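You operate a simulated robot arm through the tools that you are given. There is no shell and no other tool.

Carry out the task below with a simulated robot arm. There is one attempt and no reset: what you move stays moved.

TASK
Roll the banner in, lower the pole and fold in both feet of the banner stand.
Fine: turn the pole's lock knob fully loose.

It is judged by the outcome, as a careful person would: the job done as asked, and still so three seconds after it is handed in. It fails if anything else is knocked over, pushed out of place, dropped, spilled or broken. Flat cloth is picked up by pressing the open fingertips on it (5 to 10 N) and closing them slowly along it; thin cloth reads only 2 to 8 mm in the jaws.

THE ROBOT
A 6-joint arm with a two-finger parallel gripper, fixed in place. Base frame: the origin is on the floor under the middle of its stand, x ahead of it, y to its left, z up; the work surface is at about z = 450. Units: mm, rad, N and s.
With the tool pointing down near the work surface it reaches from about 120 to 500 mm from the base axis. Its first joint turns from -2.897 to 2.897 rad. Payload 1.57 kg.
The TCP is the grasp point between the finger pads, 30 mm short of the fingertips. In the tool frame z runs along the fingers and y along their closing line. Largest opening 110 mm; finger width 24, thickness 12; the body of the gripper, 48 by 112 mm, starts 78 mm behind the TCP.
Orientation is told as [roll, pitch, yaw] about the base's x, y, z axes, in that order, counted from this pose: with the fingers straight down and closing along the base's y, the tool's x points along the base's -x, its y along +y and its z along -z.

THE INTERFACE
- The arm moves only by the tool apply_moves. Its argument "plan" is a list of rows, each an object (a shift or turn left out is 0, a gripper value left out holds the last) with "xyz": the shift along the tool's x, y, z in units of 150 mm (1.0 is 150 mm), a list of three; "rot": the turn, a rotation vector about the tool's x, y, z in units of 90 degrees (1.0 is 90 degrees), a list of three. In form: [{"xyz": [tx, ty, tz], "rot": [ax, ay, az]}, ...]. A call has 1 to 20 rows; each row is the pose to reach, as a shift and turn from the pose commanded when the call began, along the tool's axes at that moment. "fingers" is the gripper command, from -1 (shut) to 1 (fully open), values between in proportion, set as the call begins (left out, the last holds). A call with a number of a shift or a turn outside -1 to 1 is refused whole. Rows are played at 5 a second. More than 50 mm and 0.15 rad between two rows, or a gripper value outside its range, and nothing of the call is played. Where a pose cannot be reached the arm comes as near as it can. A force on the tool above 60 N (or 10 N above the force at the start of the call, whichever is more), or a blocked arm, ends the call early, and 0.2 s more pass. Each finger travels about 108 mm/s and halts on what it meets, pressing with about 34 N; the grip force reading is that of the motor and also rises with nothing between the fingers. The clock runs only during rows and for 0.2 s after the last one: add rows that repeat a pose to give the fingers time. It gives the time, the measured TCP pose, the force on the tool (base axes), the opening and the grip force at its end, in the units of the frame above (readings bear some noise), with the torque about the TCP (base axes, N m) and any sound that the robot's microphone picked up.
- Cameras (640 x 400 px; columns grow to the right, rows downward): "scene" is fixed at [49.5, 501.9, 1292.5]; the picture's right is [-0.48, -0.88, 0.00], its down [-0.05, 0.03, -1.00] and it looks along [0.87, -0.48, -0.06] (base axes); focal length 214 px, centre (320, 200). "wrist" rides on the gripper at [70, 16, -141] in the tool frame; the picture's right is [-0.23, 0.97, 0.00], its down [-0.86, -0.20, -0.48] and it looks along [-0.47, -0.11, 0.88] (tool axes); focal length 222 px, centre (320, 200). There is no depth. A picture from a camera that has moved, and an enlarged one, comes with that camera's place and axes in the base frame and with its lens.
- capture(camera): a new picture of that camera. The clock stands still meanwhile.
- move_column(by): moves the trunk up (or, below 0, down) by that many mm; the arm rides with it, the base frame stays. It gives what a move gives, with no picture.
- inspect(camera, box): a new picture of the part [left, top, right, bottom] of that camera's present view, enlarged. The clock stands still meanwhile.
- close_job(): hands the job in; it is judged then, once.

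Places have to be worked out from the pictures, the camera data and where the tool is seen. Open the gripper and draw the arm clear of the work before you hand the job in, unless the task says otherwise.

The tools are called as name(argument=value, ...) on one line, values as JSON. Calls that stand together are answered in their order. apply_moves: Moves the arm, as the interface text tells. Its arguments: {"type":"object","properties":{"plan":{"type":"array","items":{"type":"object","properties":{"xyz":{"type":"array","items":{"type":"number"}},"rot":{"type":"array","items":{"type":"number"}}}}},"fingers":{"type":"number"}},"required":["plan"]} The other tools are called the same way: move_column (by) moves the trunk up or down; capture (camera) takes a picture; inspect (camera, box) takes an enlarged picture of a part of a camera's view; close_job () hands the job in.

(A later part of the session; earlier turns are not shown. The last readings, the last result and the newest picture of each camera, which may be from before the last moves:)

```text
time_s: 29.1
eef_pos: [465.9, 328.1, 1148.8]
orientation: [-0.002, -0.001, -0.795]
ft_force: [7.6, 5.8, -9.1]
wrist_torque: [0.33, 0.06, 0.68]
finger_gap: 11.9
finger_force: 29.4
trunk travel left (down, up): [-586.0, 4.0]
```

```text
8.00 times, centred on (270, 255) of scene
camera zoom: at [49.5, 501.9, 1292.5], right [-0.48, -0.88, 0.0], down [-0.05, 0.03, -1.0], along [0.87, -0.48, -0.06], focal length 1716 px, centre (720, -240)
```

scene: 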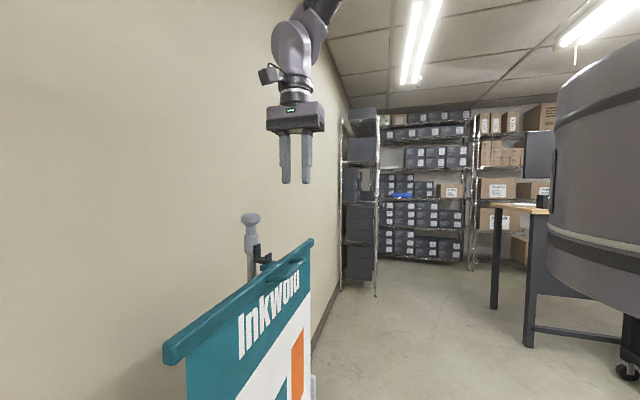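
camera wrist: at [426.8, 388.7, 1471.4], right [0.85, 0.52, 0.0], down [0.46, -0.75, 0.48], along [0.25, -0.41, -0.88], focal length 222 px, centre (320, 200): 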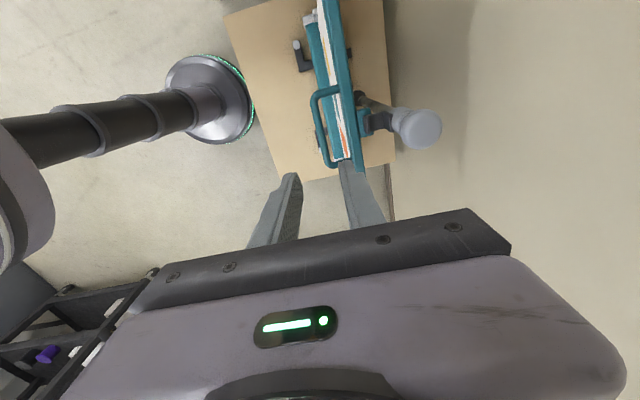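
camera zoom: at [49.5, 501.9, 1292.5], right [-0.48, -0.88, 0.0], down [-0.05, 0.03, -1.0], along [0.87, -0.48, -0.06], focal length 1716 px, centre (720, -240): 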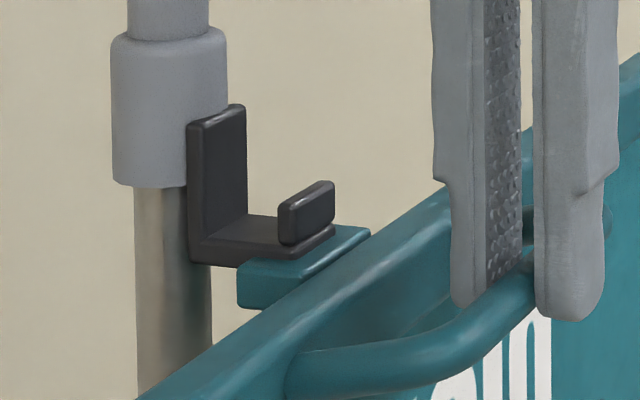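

inspect(camera="wrist", box=[400, 110, 480, 190])

inspect(camera="scene", box=[256, 250, 280, 266])

```text
5.00 times, centred on (440, 150) of wrist
camera zoom: at [429.2, 389.8, 1291.8], right [0.85, 0.52, 0.0], down [0.46, -0.75, 0.48], along [0.25, -0.41, -0.88], focal length 1111 px, centre (-280, 450)
```

zoom: 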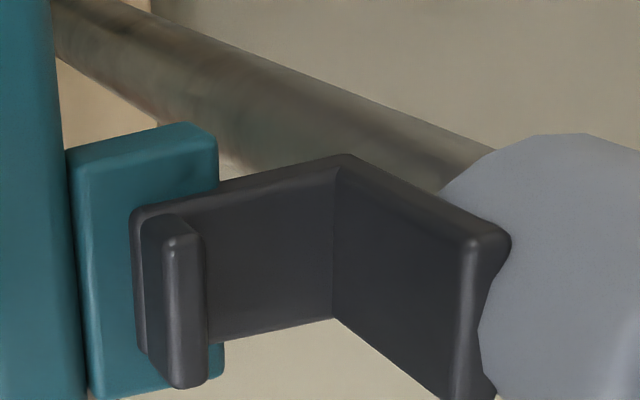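

```text
16.00 times, centred on (268, 258) of scene
camera zoom: at [49.5, 501.9, 1292.5], right [-0.48, -0.88, 0.0], down [-0.05, 0.03, -1.0], along [0.87, -0.48, -0.06], focal length 3432 px, centre (1152, -728)
```

zoom: 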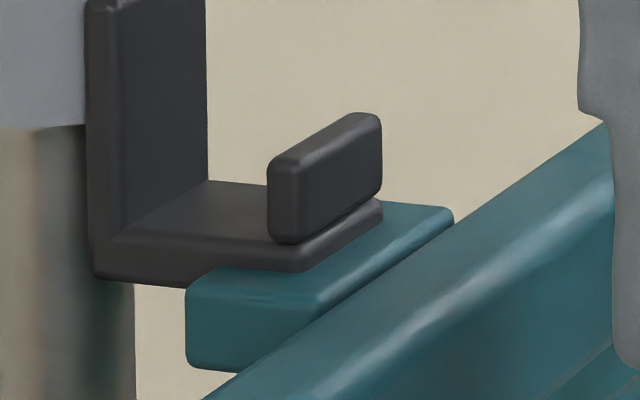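

The bar lifts with only about 9 N (the banner's pull), so it is hung and must be raised off the hook. I lift another 12 mm in small steps, watching the force.

apply_moves(plan=[{"xyz": [0, 0, -0.02]}, {"xyz": [0, 0, -0.04]}, {"xyz": [0, 0, -0.06]}, {"xyz": [0, 0, -0.08]}, {"xyz": [0, 0, -0.08]}])

inspect(camera="scene", box=[240, 230, 300, 280])

```text
time_s: 30.3
eef_pos: [466.6, 328.3, 1161.9]
orientation: [-0.002, 0.0, -0.794]
ft_force: [4.4, -2.2, -9.0]
wrist_torque: [-0.03, -0.06, 0.71]
finger_gap: 11.8
finger_force: 29.7
trunk travel left (down, up): [-586.0, 4.0]
```

```text
8.00 times, centred on (270, 255) of scene
camera zoom: at [49.5, 501.9, 1292.5], right [-0.48, -0.88, 0.0], down [-0.05, 0.03, -1.0], along [0.87, -0.48, -0.06], focal length 1716 px, centre (720, -240)
```

zoom: 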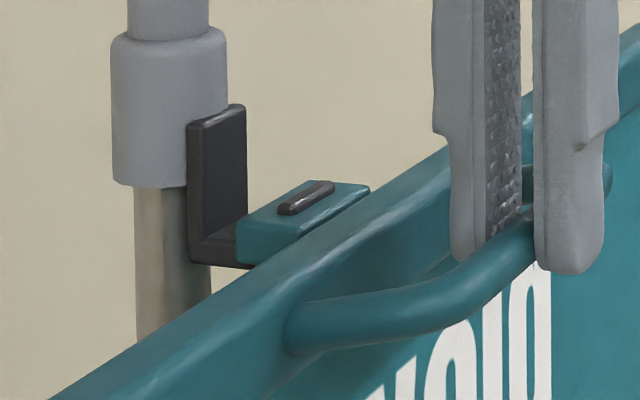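

The tab is rising past the hook lip with a steady 9 N pull. I lift 15 mm more so the tab is fully above the lip.

apply_moves(plan=[{"xyz": [0, 0, -0.025]}, {"xyz": [0, 0, -0.05]}, {"xyz": [0, 0, -0.075]}, {"xyz": [0, 0, -0.1]}, {"xyz": [0, 0, -0.1]}])

inspect(camera="scene", box=[240, 210, 320, 280])

```text
time_s: 31.5
eef_pos: [466.8, 327.8, 1176.0]
orientation: [0.0, 0.002, -0.795]
ft_force: [0.5, -6.7, -9.1]
wrist_torque: [-0.14, 0.04, 0.74]
finger_gap: 11.9
finger_force: 29.2
trunk travel left (down, up): [-586.0, 4.0]
```

```text
5.71 times, centred on (280, 245) of scene
camera zoom: at [49.5, 501.9, 1292.5], right [-0.48, -0.88, 0.0], down [-0.05, 0.03, -1.0], along [0.87, -0.48, -0.06], focal length 1226 px, centre (549, -57)
```

zoom: 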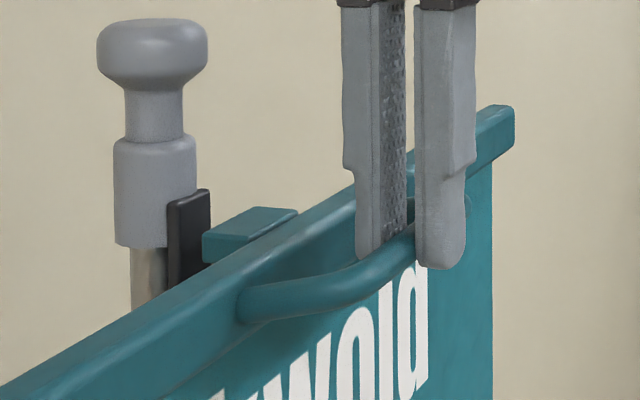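

The tab is now above the hook. I test moving the bar forward, towards the robot, by 10 mm.

apply_moves(plan=[{"xyz": [0, -0.02, 0]}, {"xyz": [0, -0.04, 0]}, {"xyz": [0, -0.067, 0]}, {"xyz": [0, -0.067, 0]}])

inspect(camera="scene", box=[240, 210, 320, 280])

```text
time_s: 32.5
eef_pos: [467.0, 327.5, 1176.2]
orientation: [0.0, -0.001, -0.795]
ft_force: [35.2, 32.1, -7.9]
wrist_torque: [0.63, -0.88, 0.61]
finger_gap: 11.9
finger_force: 29.1
trunk travel left (down, up): [-586.0, 4.0]
```

```text
5.71 times, centred on (280, 245) of scene
camera zoom: at [49.5, 501.9, 1292.5], right [-0.48, -0.88, 0.0], down [-0.05, 0.03, -1.0], along [0.87, -0.48, -0.06], focal length 1226 px, centre (549, -57)
```

zoom: 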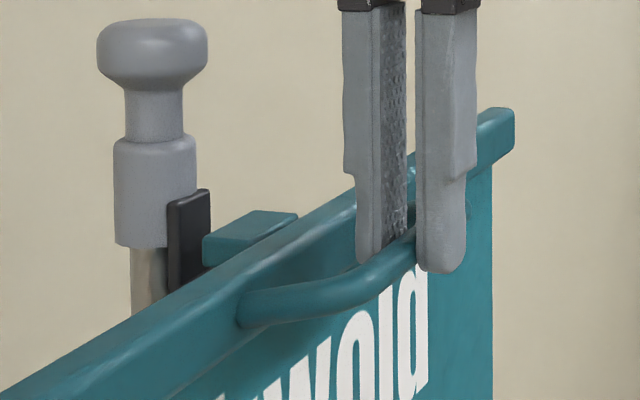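

The bar does not move forward at all (47 N), so it runs on a straight vertical guide. I undo that push and lower slowly to see whether the hook has let go.

apply_moves(plan=[{"xyz": [0, 0.03, 0]}, {"xyz": [0, 0.067, 0]}, {"xyz": [0, 0.067, 0]}])

apply_moves(plan=[{"xyz": [0, 0, 0.03]}, {"xyz": [0, 0, 0.06]}, {"xyz": [0, 0, 0.09]}, {"xyz": [0, 0, 0.12]}, {"xyz": [0, 0, 0.15]}, {"xyz": [0, 0, 0.15]}])

inspect(camera="scene", box=[240, 210, 320, 280])

```text
time_s: 33.3
eef_pos: [466.7, 329.3, 1177.0]
orientation: [-0.007, 0.001, -0.795]
ft_force: [8.7, 2.3, -9.7]
wrist_torque: [0.09, -0.06, 0.71]
finger_gap: 11.9
finger_force: 29.3
trunk travel left (down, up): [-586.0, 4.0]
```

```text
time_s: 34.7
eef_pos: [465.1, 327.7, 1152.7]
orientation: [-0.003, 0.001, -0.797]
ft_force: [0.0, -0.3, -9.1]
wrist_torque: [0.09, 0.15, 0.69]
finger_gap: 11.9
finger_force: 29.3
trunk travel left (down, up): [-586.0, 4.0]
```

```text
5.71 times, centred on (280, 245) of scene
camera zoom: at [49.5, 501.9, 1292.5], right [-0.48, -0.88, 0.0], down [-0.05, 0.03, -1.0], along [0.87, -0.48, -0.06], focal length 1226 px, centre (549, -57)
```

zoom: 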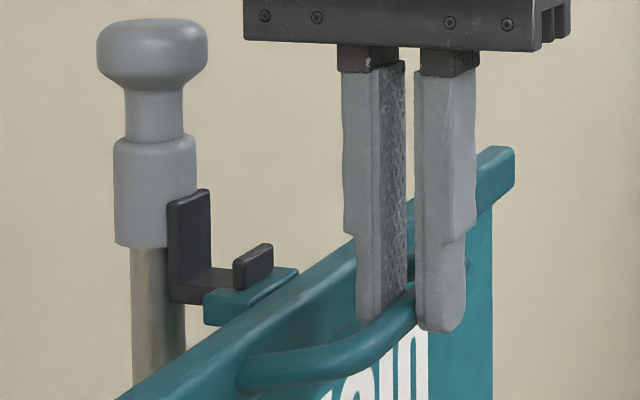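

The pull stays at 9 N down to here. I continue lowering past the original height (1145) by small steps.

apply_moves(plan=[{"xyz": [0, 0, 0.02]}, {"xyz": [0, 0, 0.04]}, {"xyz": [0, 0, 0.06]}, {"xyz": [0, 0, 0.08]}, {"xyz": [0, 0, 0.1]}, {"xyz": [0, 0, 0.1]}])

```text
time_s: 36.1
eef_pos: [466.0, 328.3, 1139.1]
orientation: [0.0, 0.002, -0.796]
ft_force: [-0.9, -7.6, -8.5]
wrist_torque: [-0.13, 0.07, 0.72]
finger_gap: 11.6
finger_force: 28.6
trunk travel left (down, up): [-586.0, 4.0]
```

The hook has released: the bar is below its old rest height and pulls a steady 8.5 N. I lower the bar with the trunk in stages, keeping the grip.

move_column(by=-100)

capture(camera="scene")

capture(camera="wrist")

```text
time_s: 37.5
eef_pos: [464.3, 328.5, 1038.3]
orientation: [-0.001, 0.002, -0.795]
ft_force: [-0.1, -6.4, -8.1]
wrist_torque: [-0.13, 0.06, 0.73]
finger_gap: 12.0
finger_force: 29.1
trunk travel left (down, up): [-486.0, 104.0]
```

```text
taken
```

scene: 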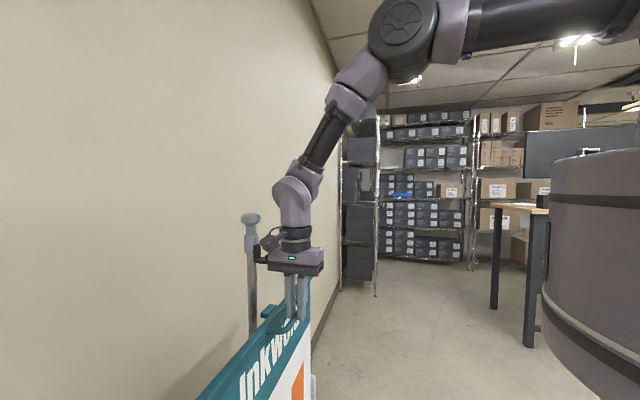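

```text
taken
camera wrist: at [428.9, 389.7, 1181.8], right [0.85, 0.52, 0.0], down [0.46, -0.75, 0.48], along [0.25, -0.41, -0.88], focal length 222 px, centre (320, 200)
```

wrist: 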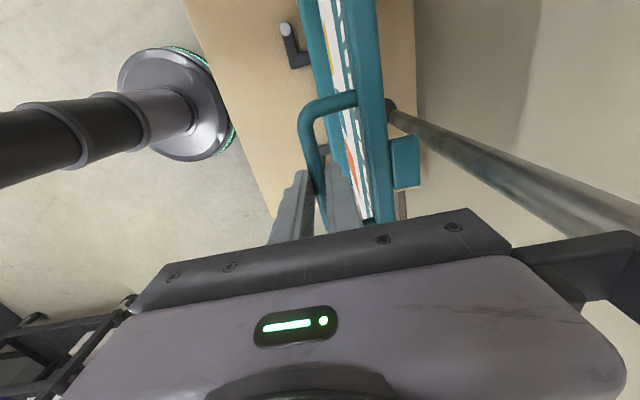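

The gripper body is passing close to the pole hook; I check the clearance enlarged before going on.

inspect(camera="scene", box=[230, 160, 350, 330])

inspect(camera="wrist", box=[420, 120, 640, 320])

```text
2.35 times, centred on (290, 245) of scene
camera zoom: at [49.5, 501.9, 1292.5], right [-0.48, -0.88, 0.0], down [-0.05, 0.03, -1.0], along [0.87, -0.48, -0.06], focal length 505 px, centre (391, 94)
```

zoom: 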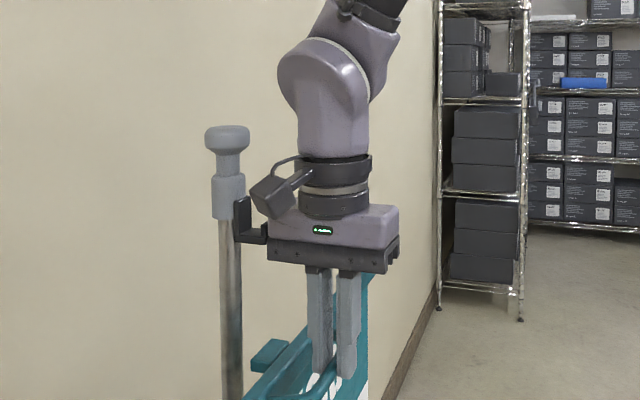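

```text
2.00 times, centred on (530, 220) of wrist
camera zoom: at [428.9, 389.7, 1181.8], right [0.85, 0.52, 0.0], down [0.46, -0.75, 0.48], along [0.25, -0.41, -0.88], focal length 444 px, centre (-100, 160)
```

zoom: 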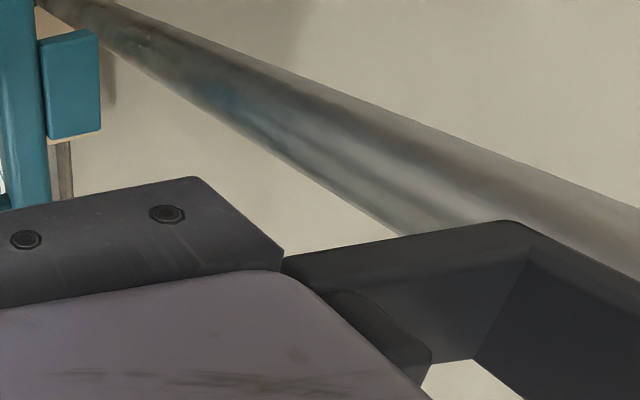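

The gripper body clears the hook by a few millimetres and its widest part is already past. I continue lowering in stages while watching the force.

move_column(by=-60)

inspect(camera="scene", box=[230, 160, 350, 330])

```text
time_s: 38.5
eef_pos: [466.5, 329.8, 979.8]
orientation: [0.001, 0.003, -0.796]
ft_force: [0.3, -6.5, -8.3]
wrist_torque: [-0.19, 0.05, 0.7]
finger_gap: 11.7
finger_force: 29.2
trunk travel left (down, up): [-426.0, 164.0]
```

```text
2.35 times, centred on (290, 245) of scene
camera zoom: at [49.5, 501.9, 1292.5], right [-0.48, -0.88, 0.0], down [-0.05, 0.03, -1.0], along [0.87, -0.48, -0.06], focal length 505 px, centre (391, 94)
```

zoom: 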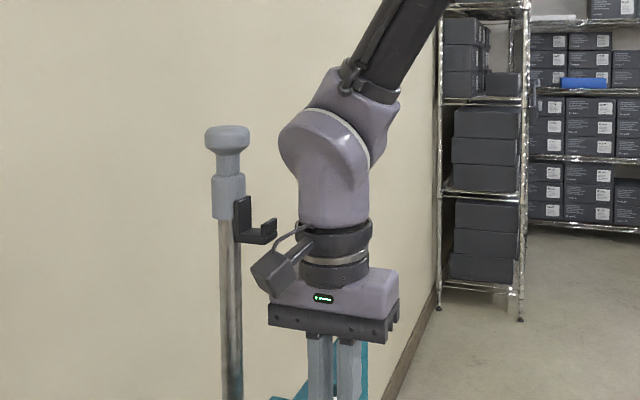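

The gripper is past the hook and the pull is steady. I keep lowering.

move_column(by=-150)

move_column(by=-120)

capture(camera="wrist")

capture(camera="scene")

```text
time_s: 40.2
eef_pos: [466.7, 328.5, 828.6]
orientation: [0.0, -0.001, -0.797]
ft_force: [0.4, -8.9, -7.0]
wrist_torque: [-0.15, 0.0, 0.69]
finger_gap: 12.0
finger_force: 29.6
trunk travel left (down, up): [-276.0, 314.0]
```

```text
time_s: 41.7
eef_pos: [466.1, 330.1, 708.1]
orientation: [-0.001, 0.003, -0.797]
ft_force: [1.5, -10.1, -8.1]
wrist_torque: [-0.26, -0.04, 0.76]
finger_gap: 11.9
finger_force: 29.7
trunk travel left (down, up): [-156.0, 434.0]
```

```text
taken
camera wrist: at [428.8, 389.8, 851.9], right [0.85, 0.52, 0.0], down [0.46, -0.75, 0.48], along [0.25, -0.41, -0.88], focal length 222 px, centre (320, 200)
```

wrist: 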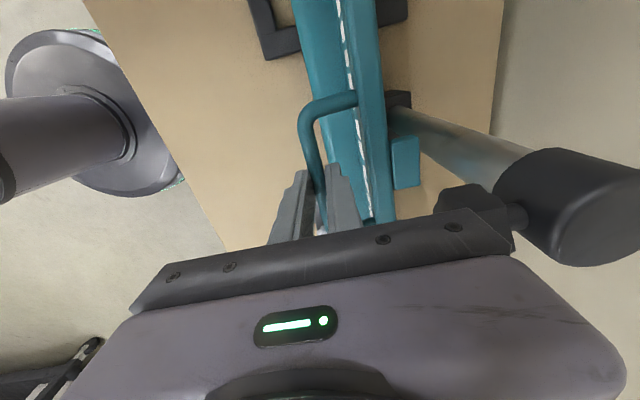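

```text
taken
```

scene: 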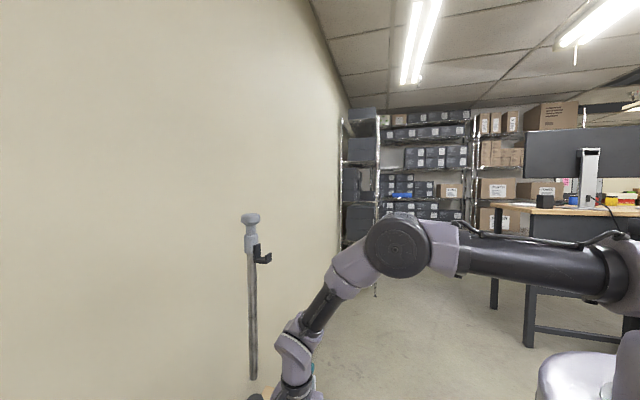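

A black collar with a lobed lock knob is now visible on the pole, close to the gripper's rear corner. I look closely before lowering further.

inspect(camera="wrist", box=[380, 80, 640, 280])

inspect(camera="scene", box=[230, 300, 350, 400])

```text
2.00 times, centred on (510, 180) of wrist
camera zoom: at [428.8, 389.8, 851.9], right [0.85, 0.52, 0.0], down [0.46, -0.75, 0.48], along [0.25, -0.41, -0.88], focal length 444 px, centre (-60, 240)
```

zoom: 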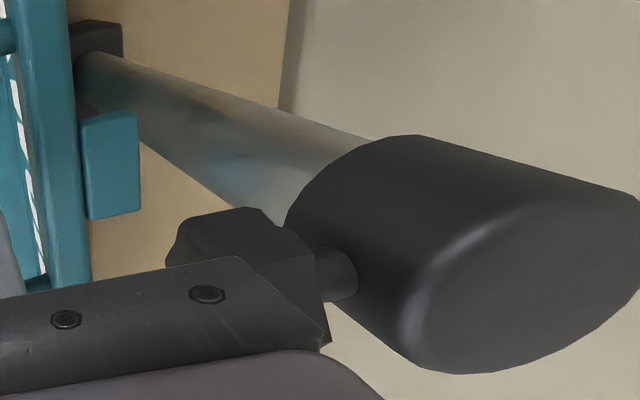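

```text
4.00 times, centred on (290, 350) of scene
camera zoom: at [49.5, 501.9, 1292.5], right [-0.48, -0.88, 0.0], down [-0.05, 0.03, -1.0], along [0.87, -0.48, -0.06], focal length 858 px, centre (440, -400)
```

zoom: 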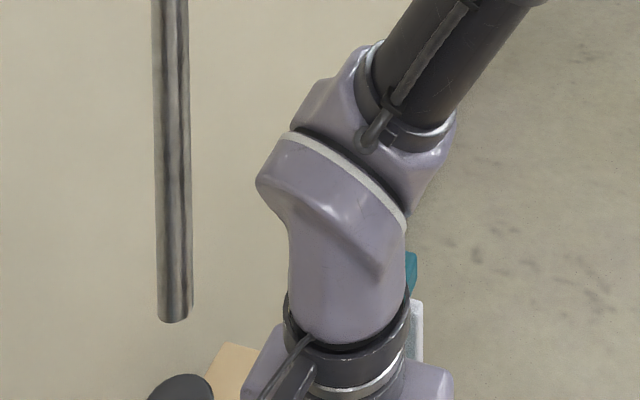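

The lock knob sticks out toward the bar at about z = 756, near the gripper's path. To gain clearance I tilt the gripper 10° about the rail, leaning its body toward the robot while still holding the handle.

apply_moves(plan=[{"xyz": [0, -0.008, 0], "rot": [-0.037, 0, 0]}, {"xyz": [0, -0.016, 0.001], "rot": [-0.074, 0, 0]}, {"xyz": [0, -0.0243, 0.002], "rot": [-0.111, 0, 0]}, {"xyz": [0, -0.0243, 0.002], "rot": [-0.111, 0, 0]}])

capture(camera="wrist")

```text
time_s: 42.7
eef_pos: [462.7, 325.5, 709.2]
orientation: [0.174, 0.001, -0.796]
ft_force: [-1.3, -15.5, -6.7]
wrist_torque: [-0.58, -0.18, 0.6]
finger_gap: 12.1
finger_force: 29.1
trunk travel left (down, up): [-156.0, 434.0]
```

```text
taken
camera wrist: at [408.1, 369.6, 852.3], right [0.84, 0.51, 0.17], down [0.4, -0.81, 0.44], along [0.36, -0.3, -0.88], focal length 222 px, centre (320, 200)
```

wrist: 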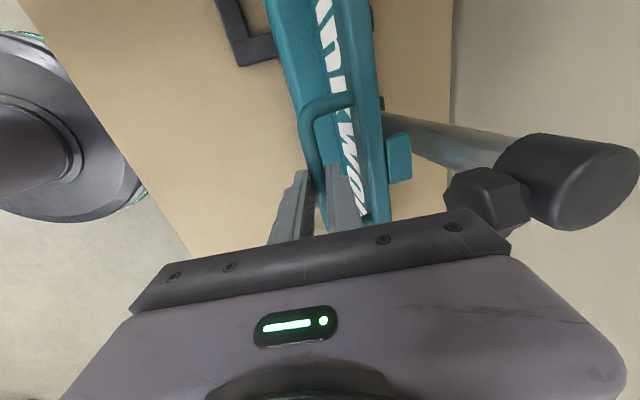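

There is good clearance to the knob now. I relieve a small sideways load by 3 mm and lower another 90 mm.

apply_moves(plan=[{"xyz": [-0.012, -0.014, 0]}, {"xyz": [-0.012, -0.014, 0]}])

move_column(by=-90)

capture(camera="wrist")

```text
time_s: 43.3
eef_pos: [463.7, 325.3, 710.4]
orientation: [0.177, 0.001, -0.793]
ft_force: [-3.3, 5.8, -7.0]
wrist_torque: [0.19, 0.18, 0.79]
finger_gap: 11.9
finger_force: 29.3
trunk travel left (down, up): [-156.0, 434.0]
```

```text
time_s: 44.2
eef_pos: [470.2, 329.5, 651.3]
orientation: [0.199, -0.004, -0.793]
ft_force: [-1.7, 3.0, 12.8]
wrist_torque: [-0.25, -0.24, 0.68]
finger_gap: 11.9
finger_force: 28.8
trunk travel left (down, up): [-93.0, 497.0]
stopped: the force on the tool passed its limit at 80 N (the readings are from after the stop); the commanded pose is now the measured one
```

```text
taken
camera wrist: at [411.7, 372.1, 794.0], right [0.84, 0.51, 0.19], down [0.39, -0.81, 0.43], along [0.38, -0.29, -0.88], focal length 222 px, centre (320, 200)
```

wrist: 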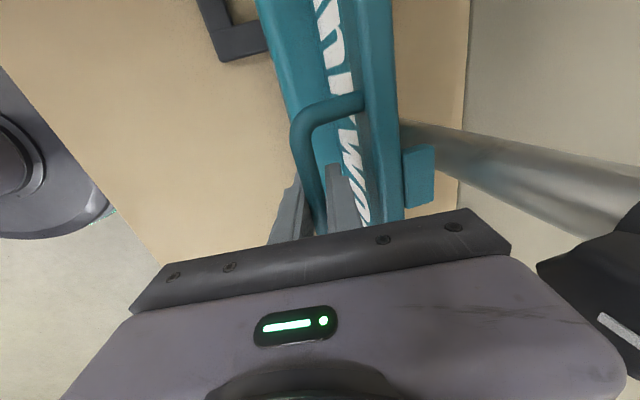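

The descent stopped on a force spike at z = 651. I look closely to see what touched – the knob near the gripper's rear, or the bar.

inspect(camera="wrist", box=[440, 160, 640, 400])

inspect(camera="wrist", box=[240, 0, 480, 240])

capture(camera="scene")

```text
1.67 times, centred on (540, 280) of wrist
camera zoom: at [411.7, 372.1, 794.0], right [0.84, 0.51, 0.19], down [0.39, -0.81, 0.43], along [0.38, -0.29, -0.88], focal length 370 px, centre (-47, 67)
```

zoom: 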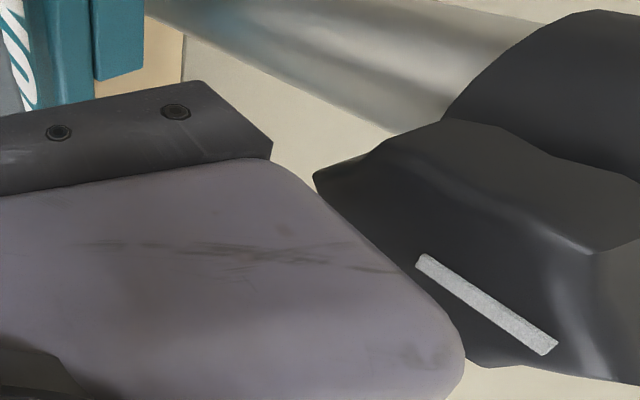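

```text
1.67 times, centred on (360, 120) of wrist
camera zoom: at [411.7, 372.1, 794.0], right [0.84, 0.51, 0.19], down [0.39, -0.81, 0.43], along [0.38, -0.29, -0.88], focal length 370 px, centre (253, 333)
```

zoom: 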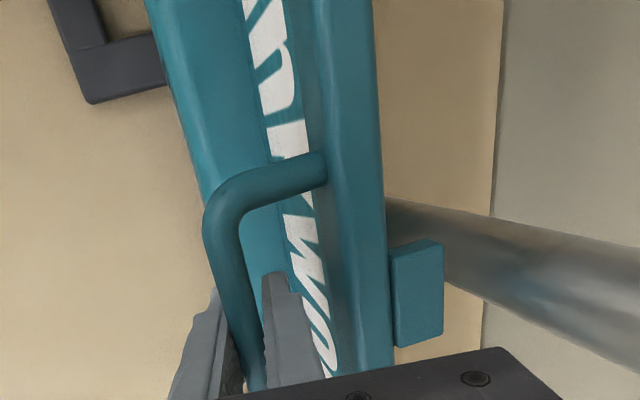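

```text
taken
```

scene: 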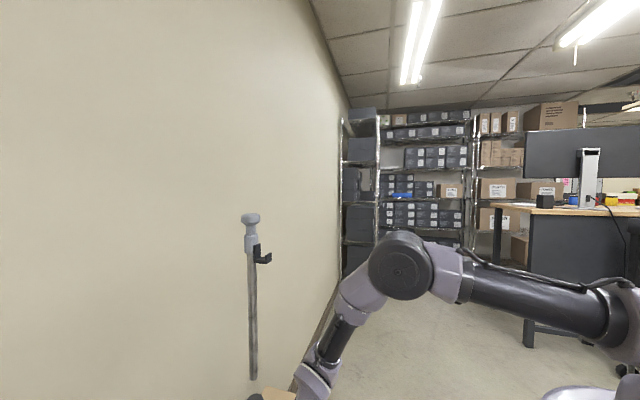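

I can't yet tell whether the knob or something lower stopped it; the rear of the gripper and the knob are close. I raise 12 mm to unload and compare forces.

move_column(by=12)

capture(camera="wrist")

```text
time_s: 44.8
eef_pos: [469.7, 329.9, 661.4]
orientation: [0.196, -0.004, -0.793]
ft_force: [0.8, 7.2, -5.9]
wrist_torque: [-0.24, -0.1, 0.67]
finger_gap: 11.6
finger_force: 28.7
trunk travel left (down, up): [-105.0, 485.0]
```

```text
taken
camera wrist: at [412.2, 372.4, 805.1], right [0.84, 0.51, 0.19], down [0.39, -0.81, 0.43], along [0.38, -0.29, -0.88], focal length 222 px, centre (320, 200)
```

wrist: 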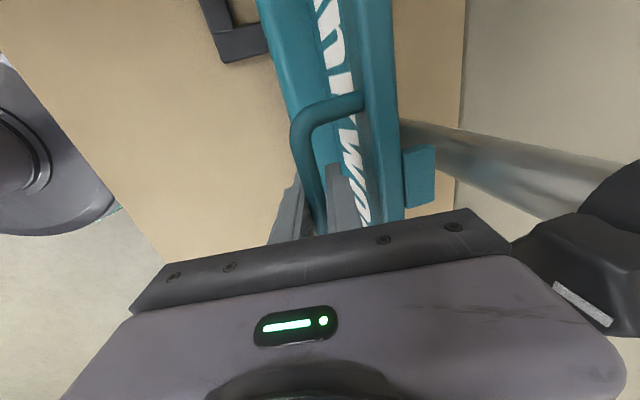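

The force returned to normal after raising, so the gripper's rear likely brushed the knob. I tilt another 10° about the rail to clear it, then look again.

apply_moves(plan=[{"xyz": [0, -0.008, 0], "rot": [-0.037, 0, 0]}, {"xyz": [0, -0.016, 0.001], "rot": [-0.074, 0, 0]}, {"xyz": [0, -0.0243, 0.002], "rot": [-0.111, 0, 0]}, {"xyz": [0, -0.0243, 0.002], "rot": [-0.111, 0, 0]}])

capture(camera="wrist")

```text
time_s: 45.8
eef_pos: [473.8, 328.2, 662.5]
orientation: [0.288, -0.03, -0.798]
ft_force: [17.1, 50.1, -6.7]
wrist_torque: [-0.88, 0.27, 0.68]
finger_gap: 12.4
finger_force: 29.4
out of reach, approached as far as the arm can: row 2, 3
trunk travel left (down, up): [-105.0, 485.0]
```

```text
taken
camera wrist: at [404.5, 363.0, 800.5], right [0.82, 0.5, 0.28], down [0.35, -0.83, 0.43], along [0.45, -0.25, -0.86], focal length 222 px, centre (320, 200)
```

wrist: 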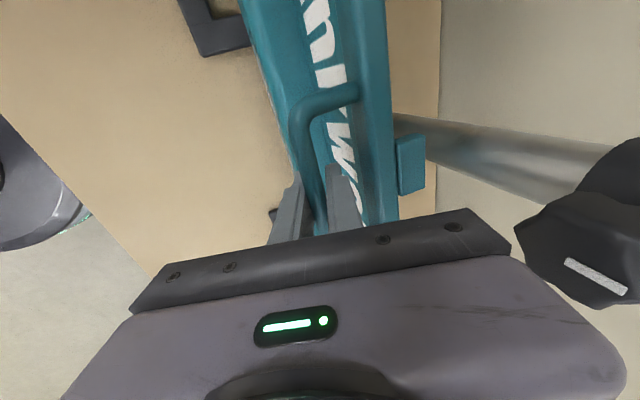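

The side load rose to 53 N because the rail now sits deeper between the fingers than I assumed, so I pivoted about the wrong point. I move the tool with the load to relieve it.

apply_moves(plan=[{"xyz": [0.014, 0.026, 0.008]}, {"xyz": [0.027, 0.051, 0.015]}, {"xyz": [0.027, 0.051, 0.015]}])

inspect(camera="wrist", box=[240, 40, 440, 240])

```text
time_s: 46.6
eef_pos: [465.6, 332.5, 660.2]
orientation: [0.323, 0.017, -0.785]
ft_force: [42.1, 1.3, 7.9]
wrist_torque: [-0.18, 0.32, 0.69]
finger_gap: 12.1
finger_force: 29.2
out of reach, approached as far as the arm can: row 1, 2, 3
trunk travel left (down, up): [-105.0, 485.0]
```

```text
2.00 times, centred on (340, 140) of wrist
camera zoom: at [397.6, 360.2, 802.9], right [0.82, 0.49, 0.3], down [0.37, -0.85, 0.38], along [0.44, -0.2, -0.88], focal length 444 px, centre (280, 320)
```

zoom: 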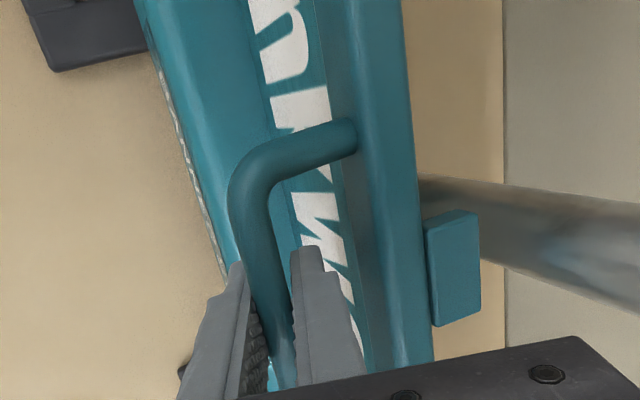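

The arm is near a wrist singularity at this tilt, which causes the odd side loads. I reduce the tilt again about the rail and shift to relieve the load.

apply_moves(plan=[{"xyz": [-0.015, 0.006, 0], "rot": [0.045, 0, 0]}, {"xyz": [-0.033, 0.013, 0], "rot": [0.095, 0, 0]}, {"xyz": [-0.033, 0.013, 0], "rot": [0.095, 0, 0]}])

```text
time_s: 47.4
eef_pos: [462.8, 333.0, 659.9]
orientation: [0.165, 0.017, -0.784]
ft_force: [-24.2, 15.6, -4.1]
wrist_torque: [-0.23, -0.32, 0.68]
finger_gap: 12.4
finger_force: 30.2
out of reach, approached as far as the arm can: row 1, 2
trunk travel left (down, up): [-105.0, 485.0]
```

apply_moves(plan=[{"xyz": [0.018, 0, 0]}, {"xyz": [0.018, 0, 0]}])

capture(camera="wrist")

```text
time_s: 48.0
eef_pos: [464.9, 332.6, 661.0]
orientation: [0.168, 0.019, -0.787]
ft_force: [-19.0, -13.8, -7.7]
wrist_torque: [-0.09, -0.51, 0.58]
finger_gap: 12.0
finger_force: 28.9
trunk travel left (down, up): [-105.0, 485.0]
```

```text
taken
camera wrist: at [411.6, 374.9, 806.0], right [0.84, 0.52, 0.16], down [0.41, -0.81, 0.42], along [0.35, -0.29, -0.89], focal length 222 px, centre (320, 200)
```

wrist: 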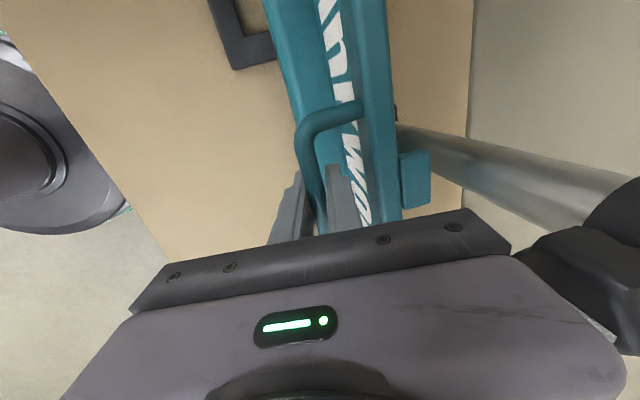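

apply_moves(plan=[{"xyz": [0, -0.028, 0]}, {"xyz": [0, -0.028, 0]}])

inspect(camera="wrist", box=[440, 160, 640, 360])

inspect(camera="wrist", box=[240, 0, 480, 240])

```text
time_s: 48.6
eef_pos: [465.1, 333.4, 662.0]
orientation: [0.175, 0.015, -0.785]
ft_force: [-3.1, -0.2, -5.6]
wrist_torque: [-0.17, -0.31, 0.58]
finger_gap: 11.4
finger_force: 28.8
trunk travel left (down, up): [-105.0, 485.0]
```

```text
2.00 times, centred on (540, 260) of wrist
camera zoom: at [410.8, 374.3, 806.4], right [0.84, 0.52, 0.17], down [0.41, -0.81, 0.42], along [0.35, -0.29, -0.89], focal length 444 px, centre (-120, 80)
```

zoom: 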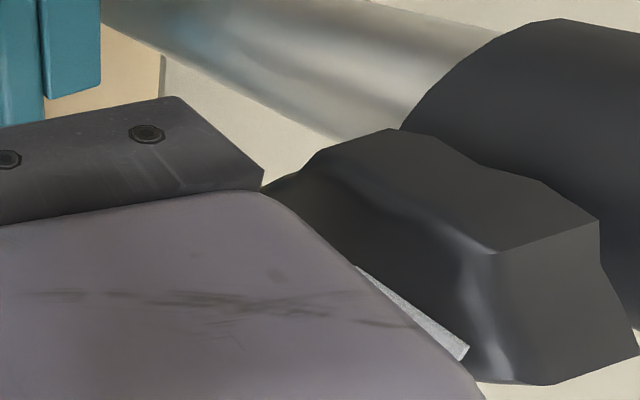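

```text
1.67 times, centred on (360, 120) of wrist
camera zoom: at [410.8, 374.3, 806.4], right [0.84, 0.52, 0.17], down [0.41, -0.81, 0.42], along [0.35, -0.29, -0.89], focal length 370 px, centre (253, 333)
```

zoom: 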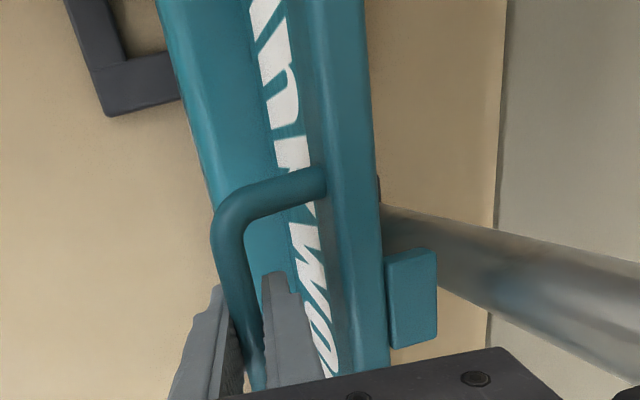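

The bar's end posts on the cassette reach z ≈ 649 right under the bar's ends, so the bar had already landed on them (rail z ≈ 665–678) and the gripper slipped further down along it. I lower the 12 mm I raised, slowly, to set the bar back on its rests.

move_column(by=-8)

```text
time_s: 49.1
eef_pos: [465.9, 332.3, 656.8]
orientation: [0.179, 0.013, -0.787]
ft_force: [5.2, 5.6, 28.2]
wrist_torque: [-0.2, 0.02, 0.68]
finger_gap: 11.9
finger_force: 29.9
trunk travel left (down, up): [-97.0, 493.0]
```

The bar is seated on its rests (28 N upward). I unload a little, then open the fingers to about 30 mm and slide out along the tool axis.

move_column(by=5)

apply_moves(plan=[{"xyz": [0, 0, 0]}, {"xyz": [0, 0, 0]}], fingers=-0.5)

capture(camera="wrist")

```text
time_s: 49.7
eef_pos: [464.0, 333.5, 658.0]
orientation: [0.171, 0.014, -0.786]
ft_force: [20.6, 16.6, -5.2]
wrist_torque: [-0.49, 0.03, 0.56]
finger_gap: 11.8
finger_force: 29.5
trunk travel left (down, up): [-102.0, 488.0]
```

```text
time_s: 50.3
eef_pos: [463.0, 331.2, 657.4]
orientation: [0.169, 0.018, -0.785]
ft_force: [-0.5, 0.1, -0.6]
wrist_torque: [0.02, -0.03, -0.02]
finger_gap: 27.5
finger_force: 0.0
trunk travel left (down, up): [-102.0, 488.0]
```

```text
taken
camera wrist: at [409.9, 373.6, 802.5], right [0.84, 0.52, 0.16], down [0.41, -0.81, 0.42], along [0.35, -0.29, -0.89], focal length 222 px, centre (320, 200)
```

wrist: 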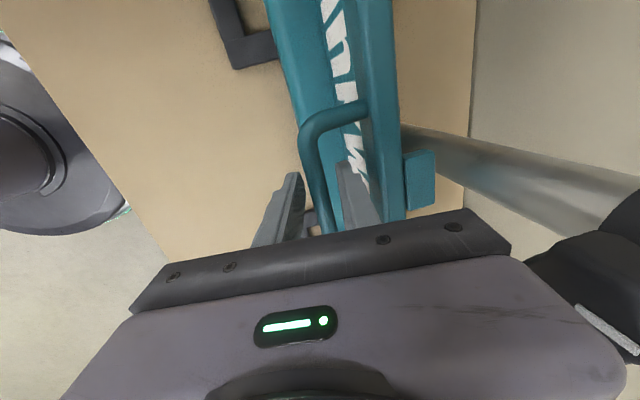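

The fingers are open and the load is zero; the bar stays in place. I slide the fingers out upward along the tool axis by 75 mm.

apply_moves(plan=[{"xyz": [0, 0, -0.1]}, {"xyz": [0, 0, -0.2]}, {"xyz": [0, 0, -0.3]}, {"xyz": [0, 0, -0.4]}, {"xyz": [0, 0, -0.5]}])

capture(camera="wrist")

```text
time_s: 51.5
eef_pos: [455.3, 319.9, 731.8]
orientation: [0.169, 0.016, -0.786]
ft_force: [-0.6, 0.1, -0.1]
wrist_torque: [-0.02, 0.0, 0.0]
finger_gap: 27.6
finger_force: 0.0
trunk travel left (down, up): [-102.0, 488.0]
```

```text
taken
camera wrist: at [401.3, 362.7, 876.1], right [0.84, 0.52, 0.16], down [0.41, -0.81, 0.42], along [0.35, -0.29, -0.89], focal length 222 px, centre (320, 200)
```

wrist: 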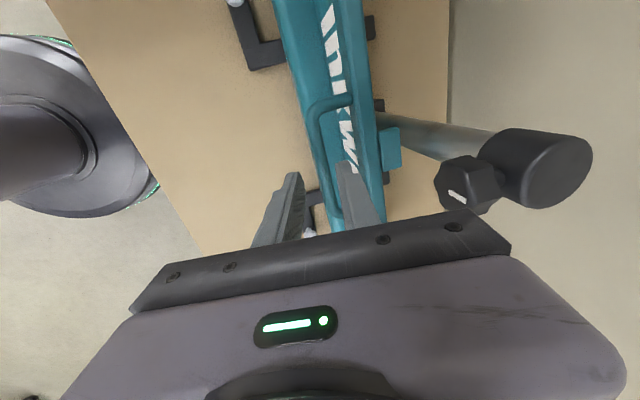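

I back away towards the robot to look at how the bar sits on the cassette.

apply_moves(plan=[{"xyz": [0, -0.2, -0.035]}, {"xyz": [0, -0.4, -0.07]}, {"xyz": [0, -0.6, -0.1]}, {"xyz": [0, -0.79, -0.135]}, {"xyz": [0, -0.79, -0.135]}])

capture(camera="wrist")

```text
time_s: 52.7
eef_pos: [373.5, 240.2, 735.3]
orientation: [0.172, 0.019, -0.785]
ft_force: [0.5, -0.3, 0.9]
wrist_torque: [-0.01, -0.01, 0.02]
finger_gap: 27.7
finger_force: 0.0
out of reach, approached as far as the arm can: row 4, 5
trunk travel left (down, up): [-102.0, 488.0]
```

```text
taken
camera wrist: at [319.7, 282.5, 878.7], right [0.84, 0.52, 0.16], down [0.41, -0.81, 0.42], along [0.35, -0.29, -0.89], focal length 222 px, centre (320, 200)
```

wrist: 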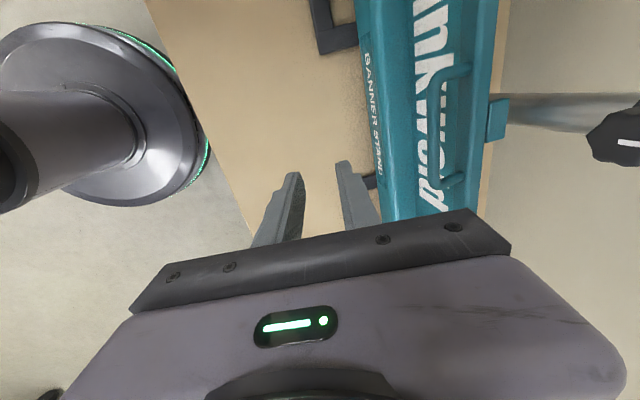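

I raise the trunk, level the tool and turn it back so the camera faces the stand from the front.

move_column(by=200)

apply_moves(plan=[{"rot": [0.055, 0.006, 0]}, {"rot": [0.109, 0.012, 0]}, {"rot": [0.109, 0.012, 0]}])

apply_moves(plan=[{"rot": [0, 0, -0.0909]}, {"rot": [0, 0, -0.1818]}, {"rot": [0, 0, -0.2727]}, {"rot": [0, 0, -0.3636]}, {"rot": [0, 0, -0.4545]}, {"rot": [0, 0, -0.5454]}, {"rot": [0, 0, -0.6363]}, {"rot": [0, 0, -0.7272]}, {"rot": [0, 0, -0.8181]}, {"rot": [0, 0, -0.909]}, {"rot": [0, 0, -1.0]}, {"rot": [0, 0, -1.0]}])

capture(camera="wrist")

```text
time_s: 54.8
eef_pos: [373.0, 242.3, 933.5]
orientation: [0.172, 0.018, -0.786]
ft_force: [0.3, 0.4, -0.7]
wrist_torque: [-0.01, -0.05, -0.03]
finger_gap: 27.8
finger_force: 0.1
trunk travel left (down, up): [-302.0, 288.0]
```

```text
time_s: 55.6
eef_pos: [370.4, 260.2, 936.1]
orientation: [0.136, 0.096, -0.771]
ft_force: [-0.8, -0.1, -1.0]
wrist_torque: [-0.02, -0.02, -0.02]
finger_gap: 27.5
finger_force: 0.0
out of reach, approached as far as the arm can: row 1, 2
trunk travel left (down, up): [-302.0, 288.0]
```

```text
time_s: 58.2
eef_pos: [375.1, 241.1, 934.3]
orientation: [0.04, 0.001, 0.79]
ft_force: [0.0, -0.3, -0.1]
wrist_torque: [0.0, 0.01, 0.02]
finger_gap: 27.3
finger_force: 0.1
trunk travel left (down, up): [-302.0, 288.0]
```

```text
taken
camera wrist: at [316.7, 199.5, 1077.6], right [-0.53, 0.85, 0.04], down [0.76, 0.45, 0.47], along [0.38, 0.28, -0.88], focal length 222 px, centre (320, 200)
```

wrist: 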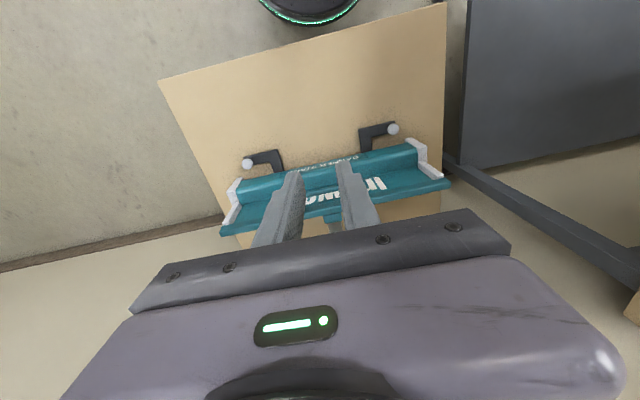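

I open the fingers wide to uncover the view and enlarge the stand.

apply_moves(plan=[{"xyz": [0, 0, 0]}, {"xyz": [0, 0, 0]}, {"xyz": [0, 0, 0]}], fingers=1)

inspect(camera="wrist", box=[200, 100, 470, 250])

inspect(camera="wrist", box=[380, 120, 470, 200])

inspect(camera="wrist", box=[205, 150, 295, 250])

```text
time_s: 59.0
eef_pos: [373.8, 240.9, 933.0]
orientation: [0.038, 0.001, 0.788]
ft_force: [0.3, -0.2, 0.3]
wrist_torque: [0.01, -0.04, -0.04]
finger_gap: 110.2
finger_force: 0.0
trunk travel left (down, up): [-302.0, 288.0]
```

```text
2.37 times, centred on (335, 175) of wrist
camera zoom: at [316.6, 199.6, 1077.5], right [-0.53, 0.85, 0.04], down [0.76, 0.45, 0.47], along [0.38, 0.28, -0.88], focal length 526 px, centre (284, 259)
```

zoom: 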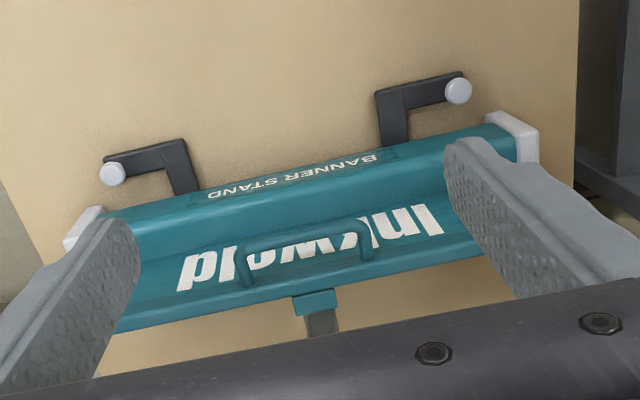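

```text
5.00 times, centred on (425, 160) of wrist
camera zoom: at [316.6, 199.6, 1077.5], right [-0.53, 0.85, 0.04], down [0.76, 0.45, 0.47], along [0.38, 0.28, -0.88], focal length 1111 px, centre (-205, 400)
```

zoom: 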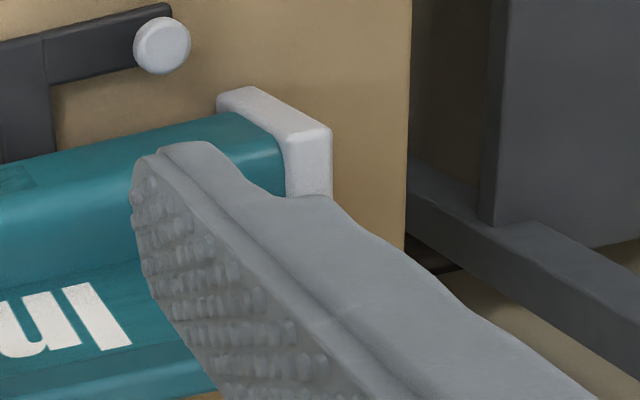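

```text
4.00 times, centred on (250, 200) of wrist
camera zoom: at [316.6, 199.6, 1077.5], right [-0.53, 0.85, 0.04], down [0.76, 0.45, 0.47], along [0.38, 0.28, -0.88], focal length 888 px, centre (600, 200)
```

zoom: 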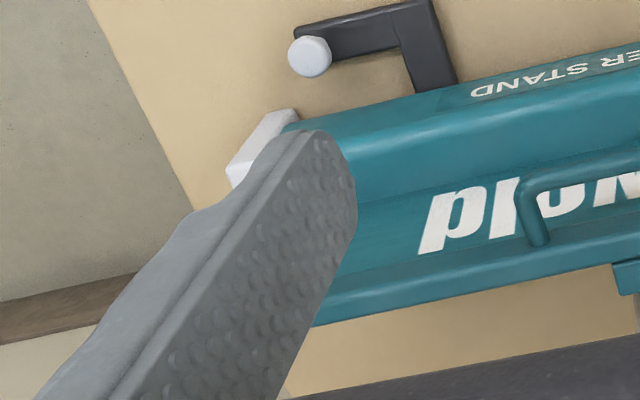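

The open fingers cover the bar's ends instead; I close them to see the ends.

apply_moves(plan=[{"xyz": [0, 0, 0]}, {"xyz": [0, 0, 0]}, {"xyz": [0, 0, 0]}, {"xyz": [0, 0, 0]}], fingers=-1)

inspect(camera="wrist", box=[370, 110, 470, 210])

inspect(camera="wrist", box=[205, 150, 295, 250])

```text
time_s: 60.0
eef_pos: [374.3, 241.3, 933.8]
orientation: [0.039, 0.0, 0.787]
ft_force: [0.5, 0.0, -0.2]
wrist_torque: [0.02, -0.01, -0.01]
finger_gap: 0.0
finger_force: 21.2
trunk travel left (down, up): [-302.0, 288.0]
```

```text
4.00 times, centred on (420, 160) of wrist
camera zoom: at [316.6, 199.6, 1077.5], right [-0.53, 0.85, 0.04], down [0.76, 0.45, 0.47], along [0.38, 0.28, -0.88], focal length 888 px, centre (-80, 360)
```

zoom: 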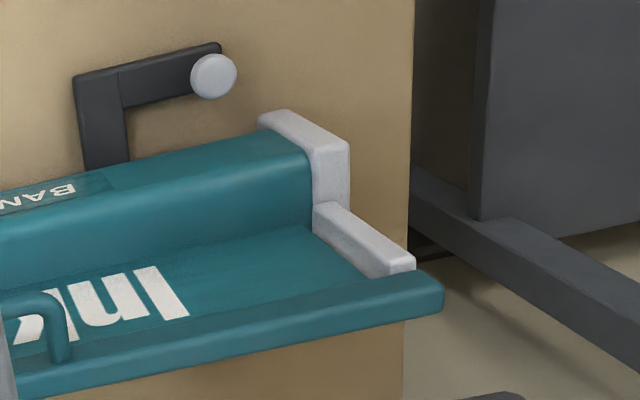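

```text
4.00 times, centred on (250, 200) of wrist
camera zoom: at [316.6, 199.6, 1077.5], right [-0.53, 0.85, 0.04], down [0.76, 0.45, 0.47], along [0.38, 0.28, -0.88], focal length 888 px, centre (600, 200)
```

zoom: 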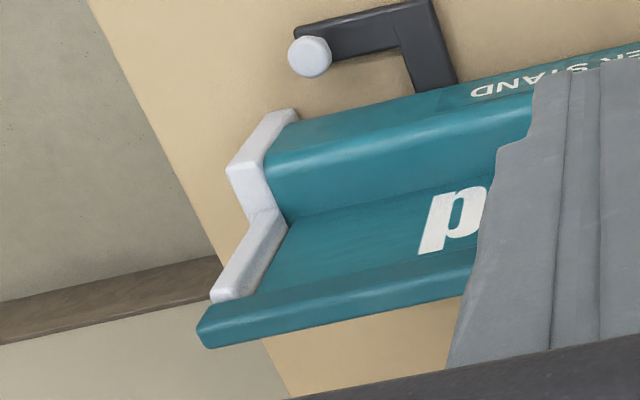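

The bar's ends sit on the white end posts of the cassette, so the banner is in. Next is the lock knob on the pole collar; I raise the arm relative to the trunk and lower the trunk for a better arm posture.

apply_moves(plan=[{"xyz": [0, 0, -0.25], "rot": [0.012, 0, 0]}, {"xyz": [0, 0, -0.5], "rot": [0.025, 0, 0]}, {"xyz": [0, 0, -0.75], "rot": [0.025, 0, 0]}, {"xyz": [0, 0, -1.0], "rot": [0.025, 0, 0]}, {"xyz": [0, 0, -1.0], "rot": [0.025, 0, 0]}])

move_column(by=-180)

```text
time_s: 61.2
eef_pos: [378.3, 237.6, 1085.3]
orientation: [-0.002, -0.001, 0.787]
ft_force: [0.2, 0.2, -0.8]
wrist_torque: [0.01, -0.01, -0.02]
finger_gap: 0.0
finger_force: 21.4
trunk travel left (down, up): [-302.0, 288.0]
```

```text
time_s: 63.2
eef_pos: [377.0, 238.3, 906.2]
orientation: [0.0, -0.002, 0.789]
ft_force: [0.9, -0.5, 0.7]
wrist_torque: [-0.04, 0.0, -0.03]
finger_gap: 0.0
finger_force: 21.6
trunk travel left (down, up): [-122.0, 468.0]
```

I move to a spot just in front of and above the knob to look at it with the wrist camera.

apply_moves(plan=[{"xyz": [-0.19, 0, 0.14]}, {"xyz": [-0.38, 0, 0.28]}, {"xyz": [-0.57, 0, 0.42]}, {"xyz": [-0.76, 0, 0.56]}, {"xyz": [-0.95, 0, 0.707]}, {"xyz": [-0.95, 0, 0.707]}])

capture(camera="wrist")

capture(camera="scene")

```text
time_s: 64.6
eef_pos: [478.4, 338.7, 797.2]
orientation: [-0.001, 0.0, 0.788]
ft_force: [0.1, -0.3, 0.2]
wrist_torque: [0.0, -0.01, -0.03]
finger_gap: 0.2
finger_force: 20.7
trunk travel left (down, up): [-122.0, 468.0]
```

```text
taken
camera wrist: at [418.2, 300.6, 939.9], right [-0.53, 0.85, 0.0], down [0.74, 0.47, 0.48], along [0.41, 0.25, -0.88], focal length 222 px, centre (320, 200)
```

wrist: 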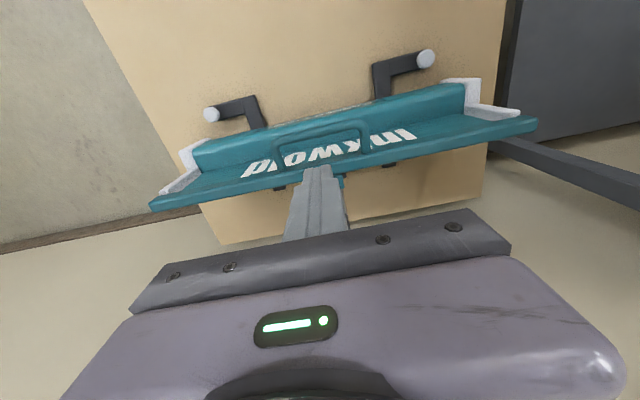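

```text
taken
```

scene: 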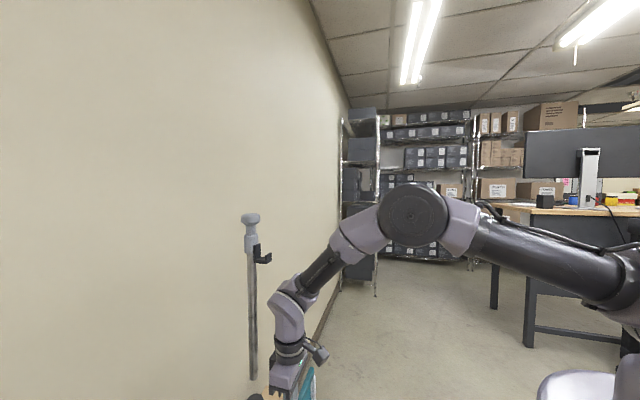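

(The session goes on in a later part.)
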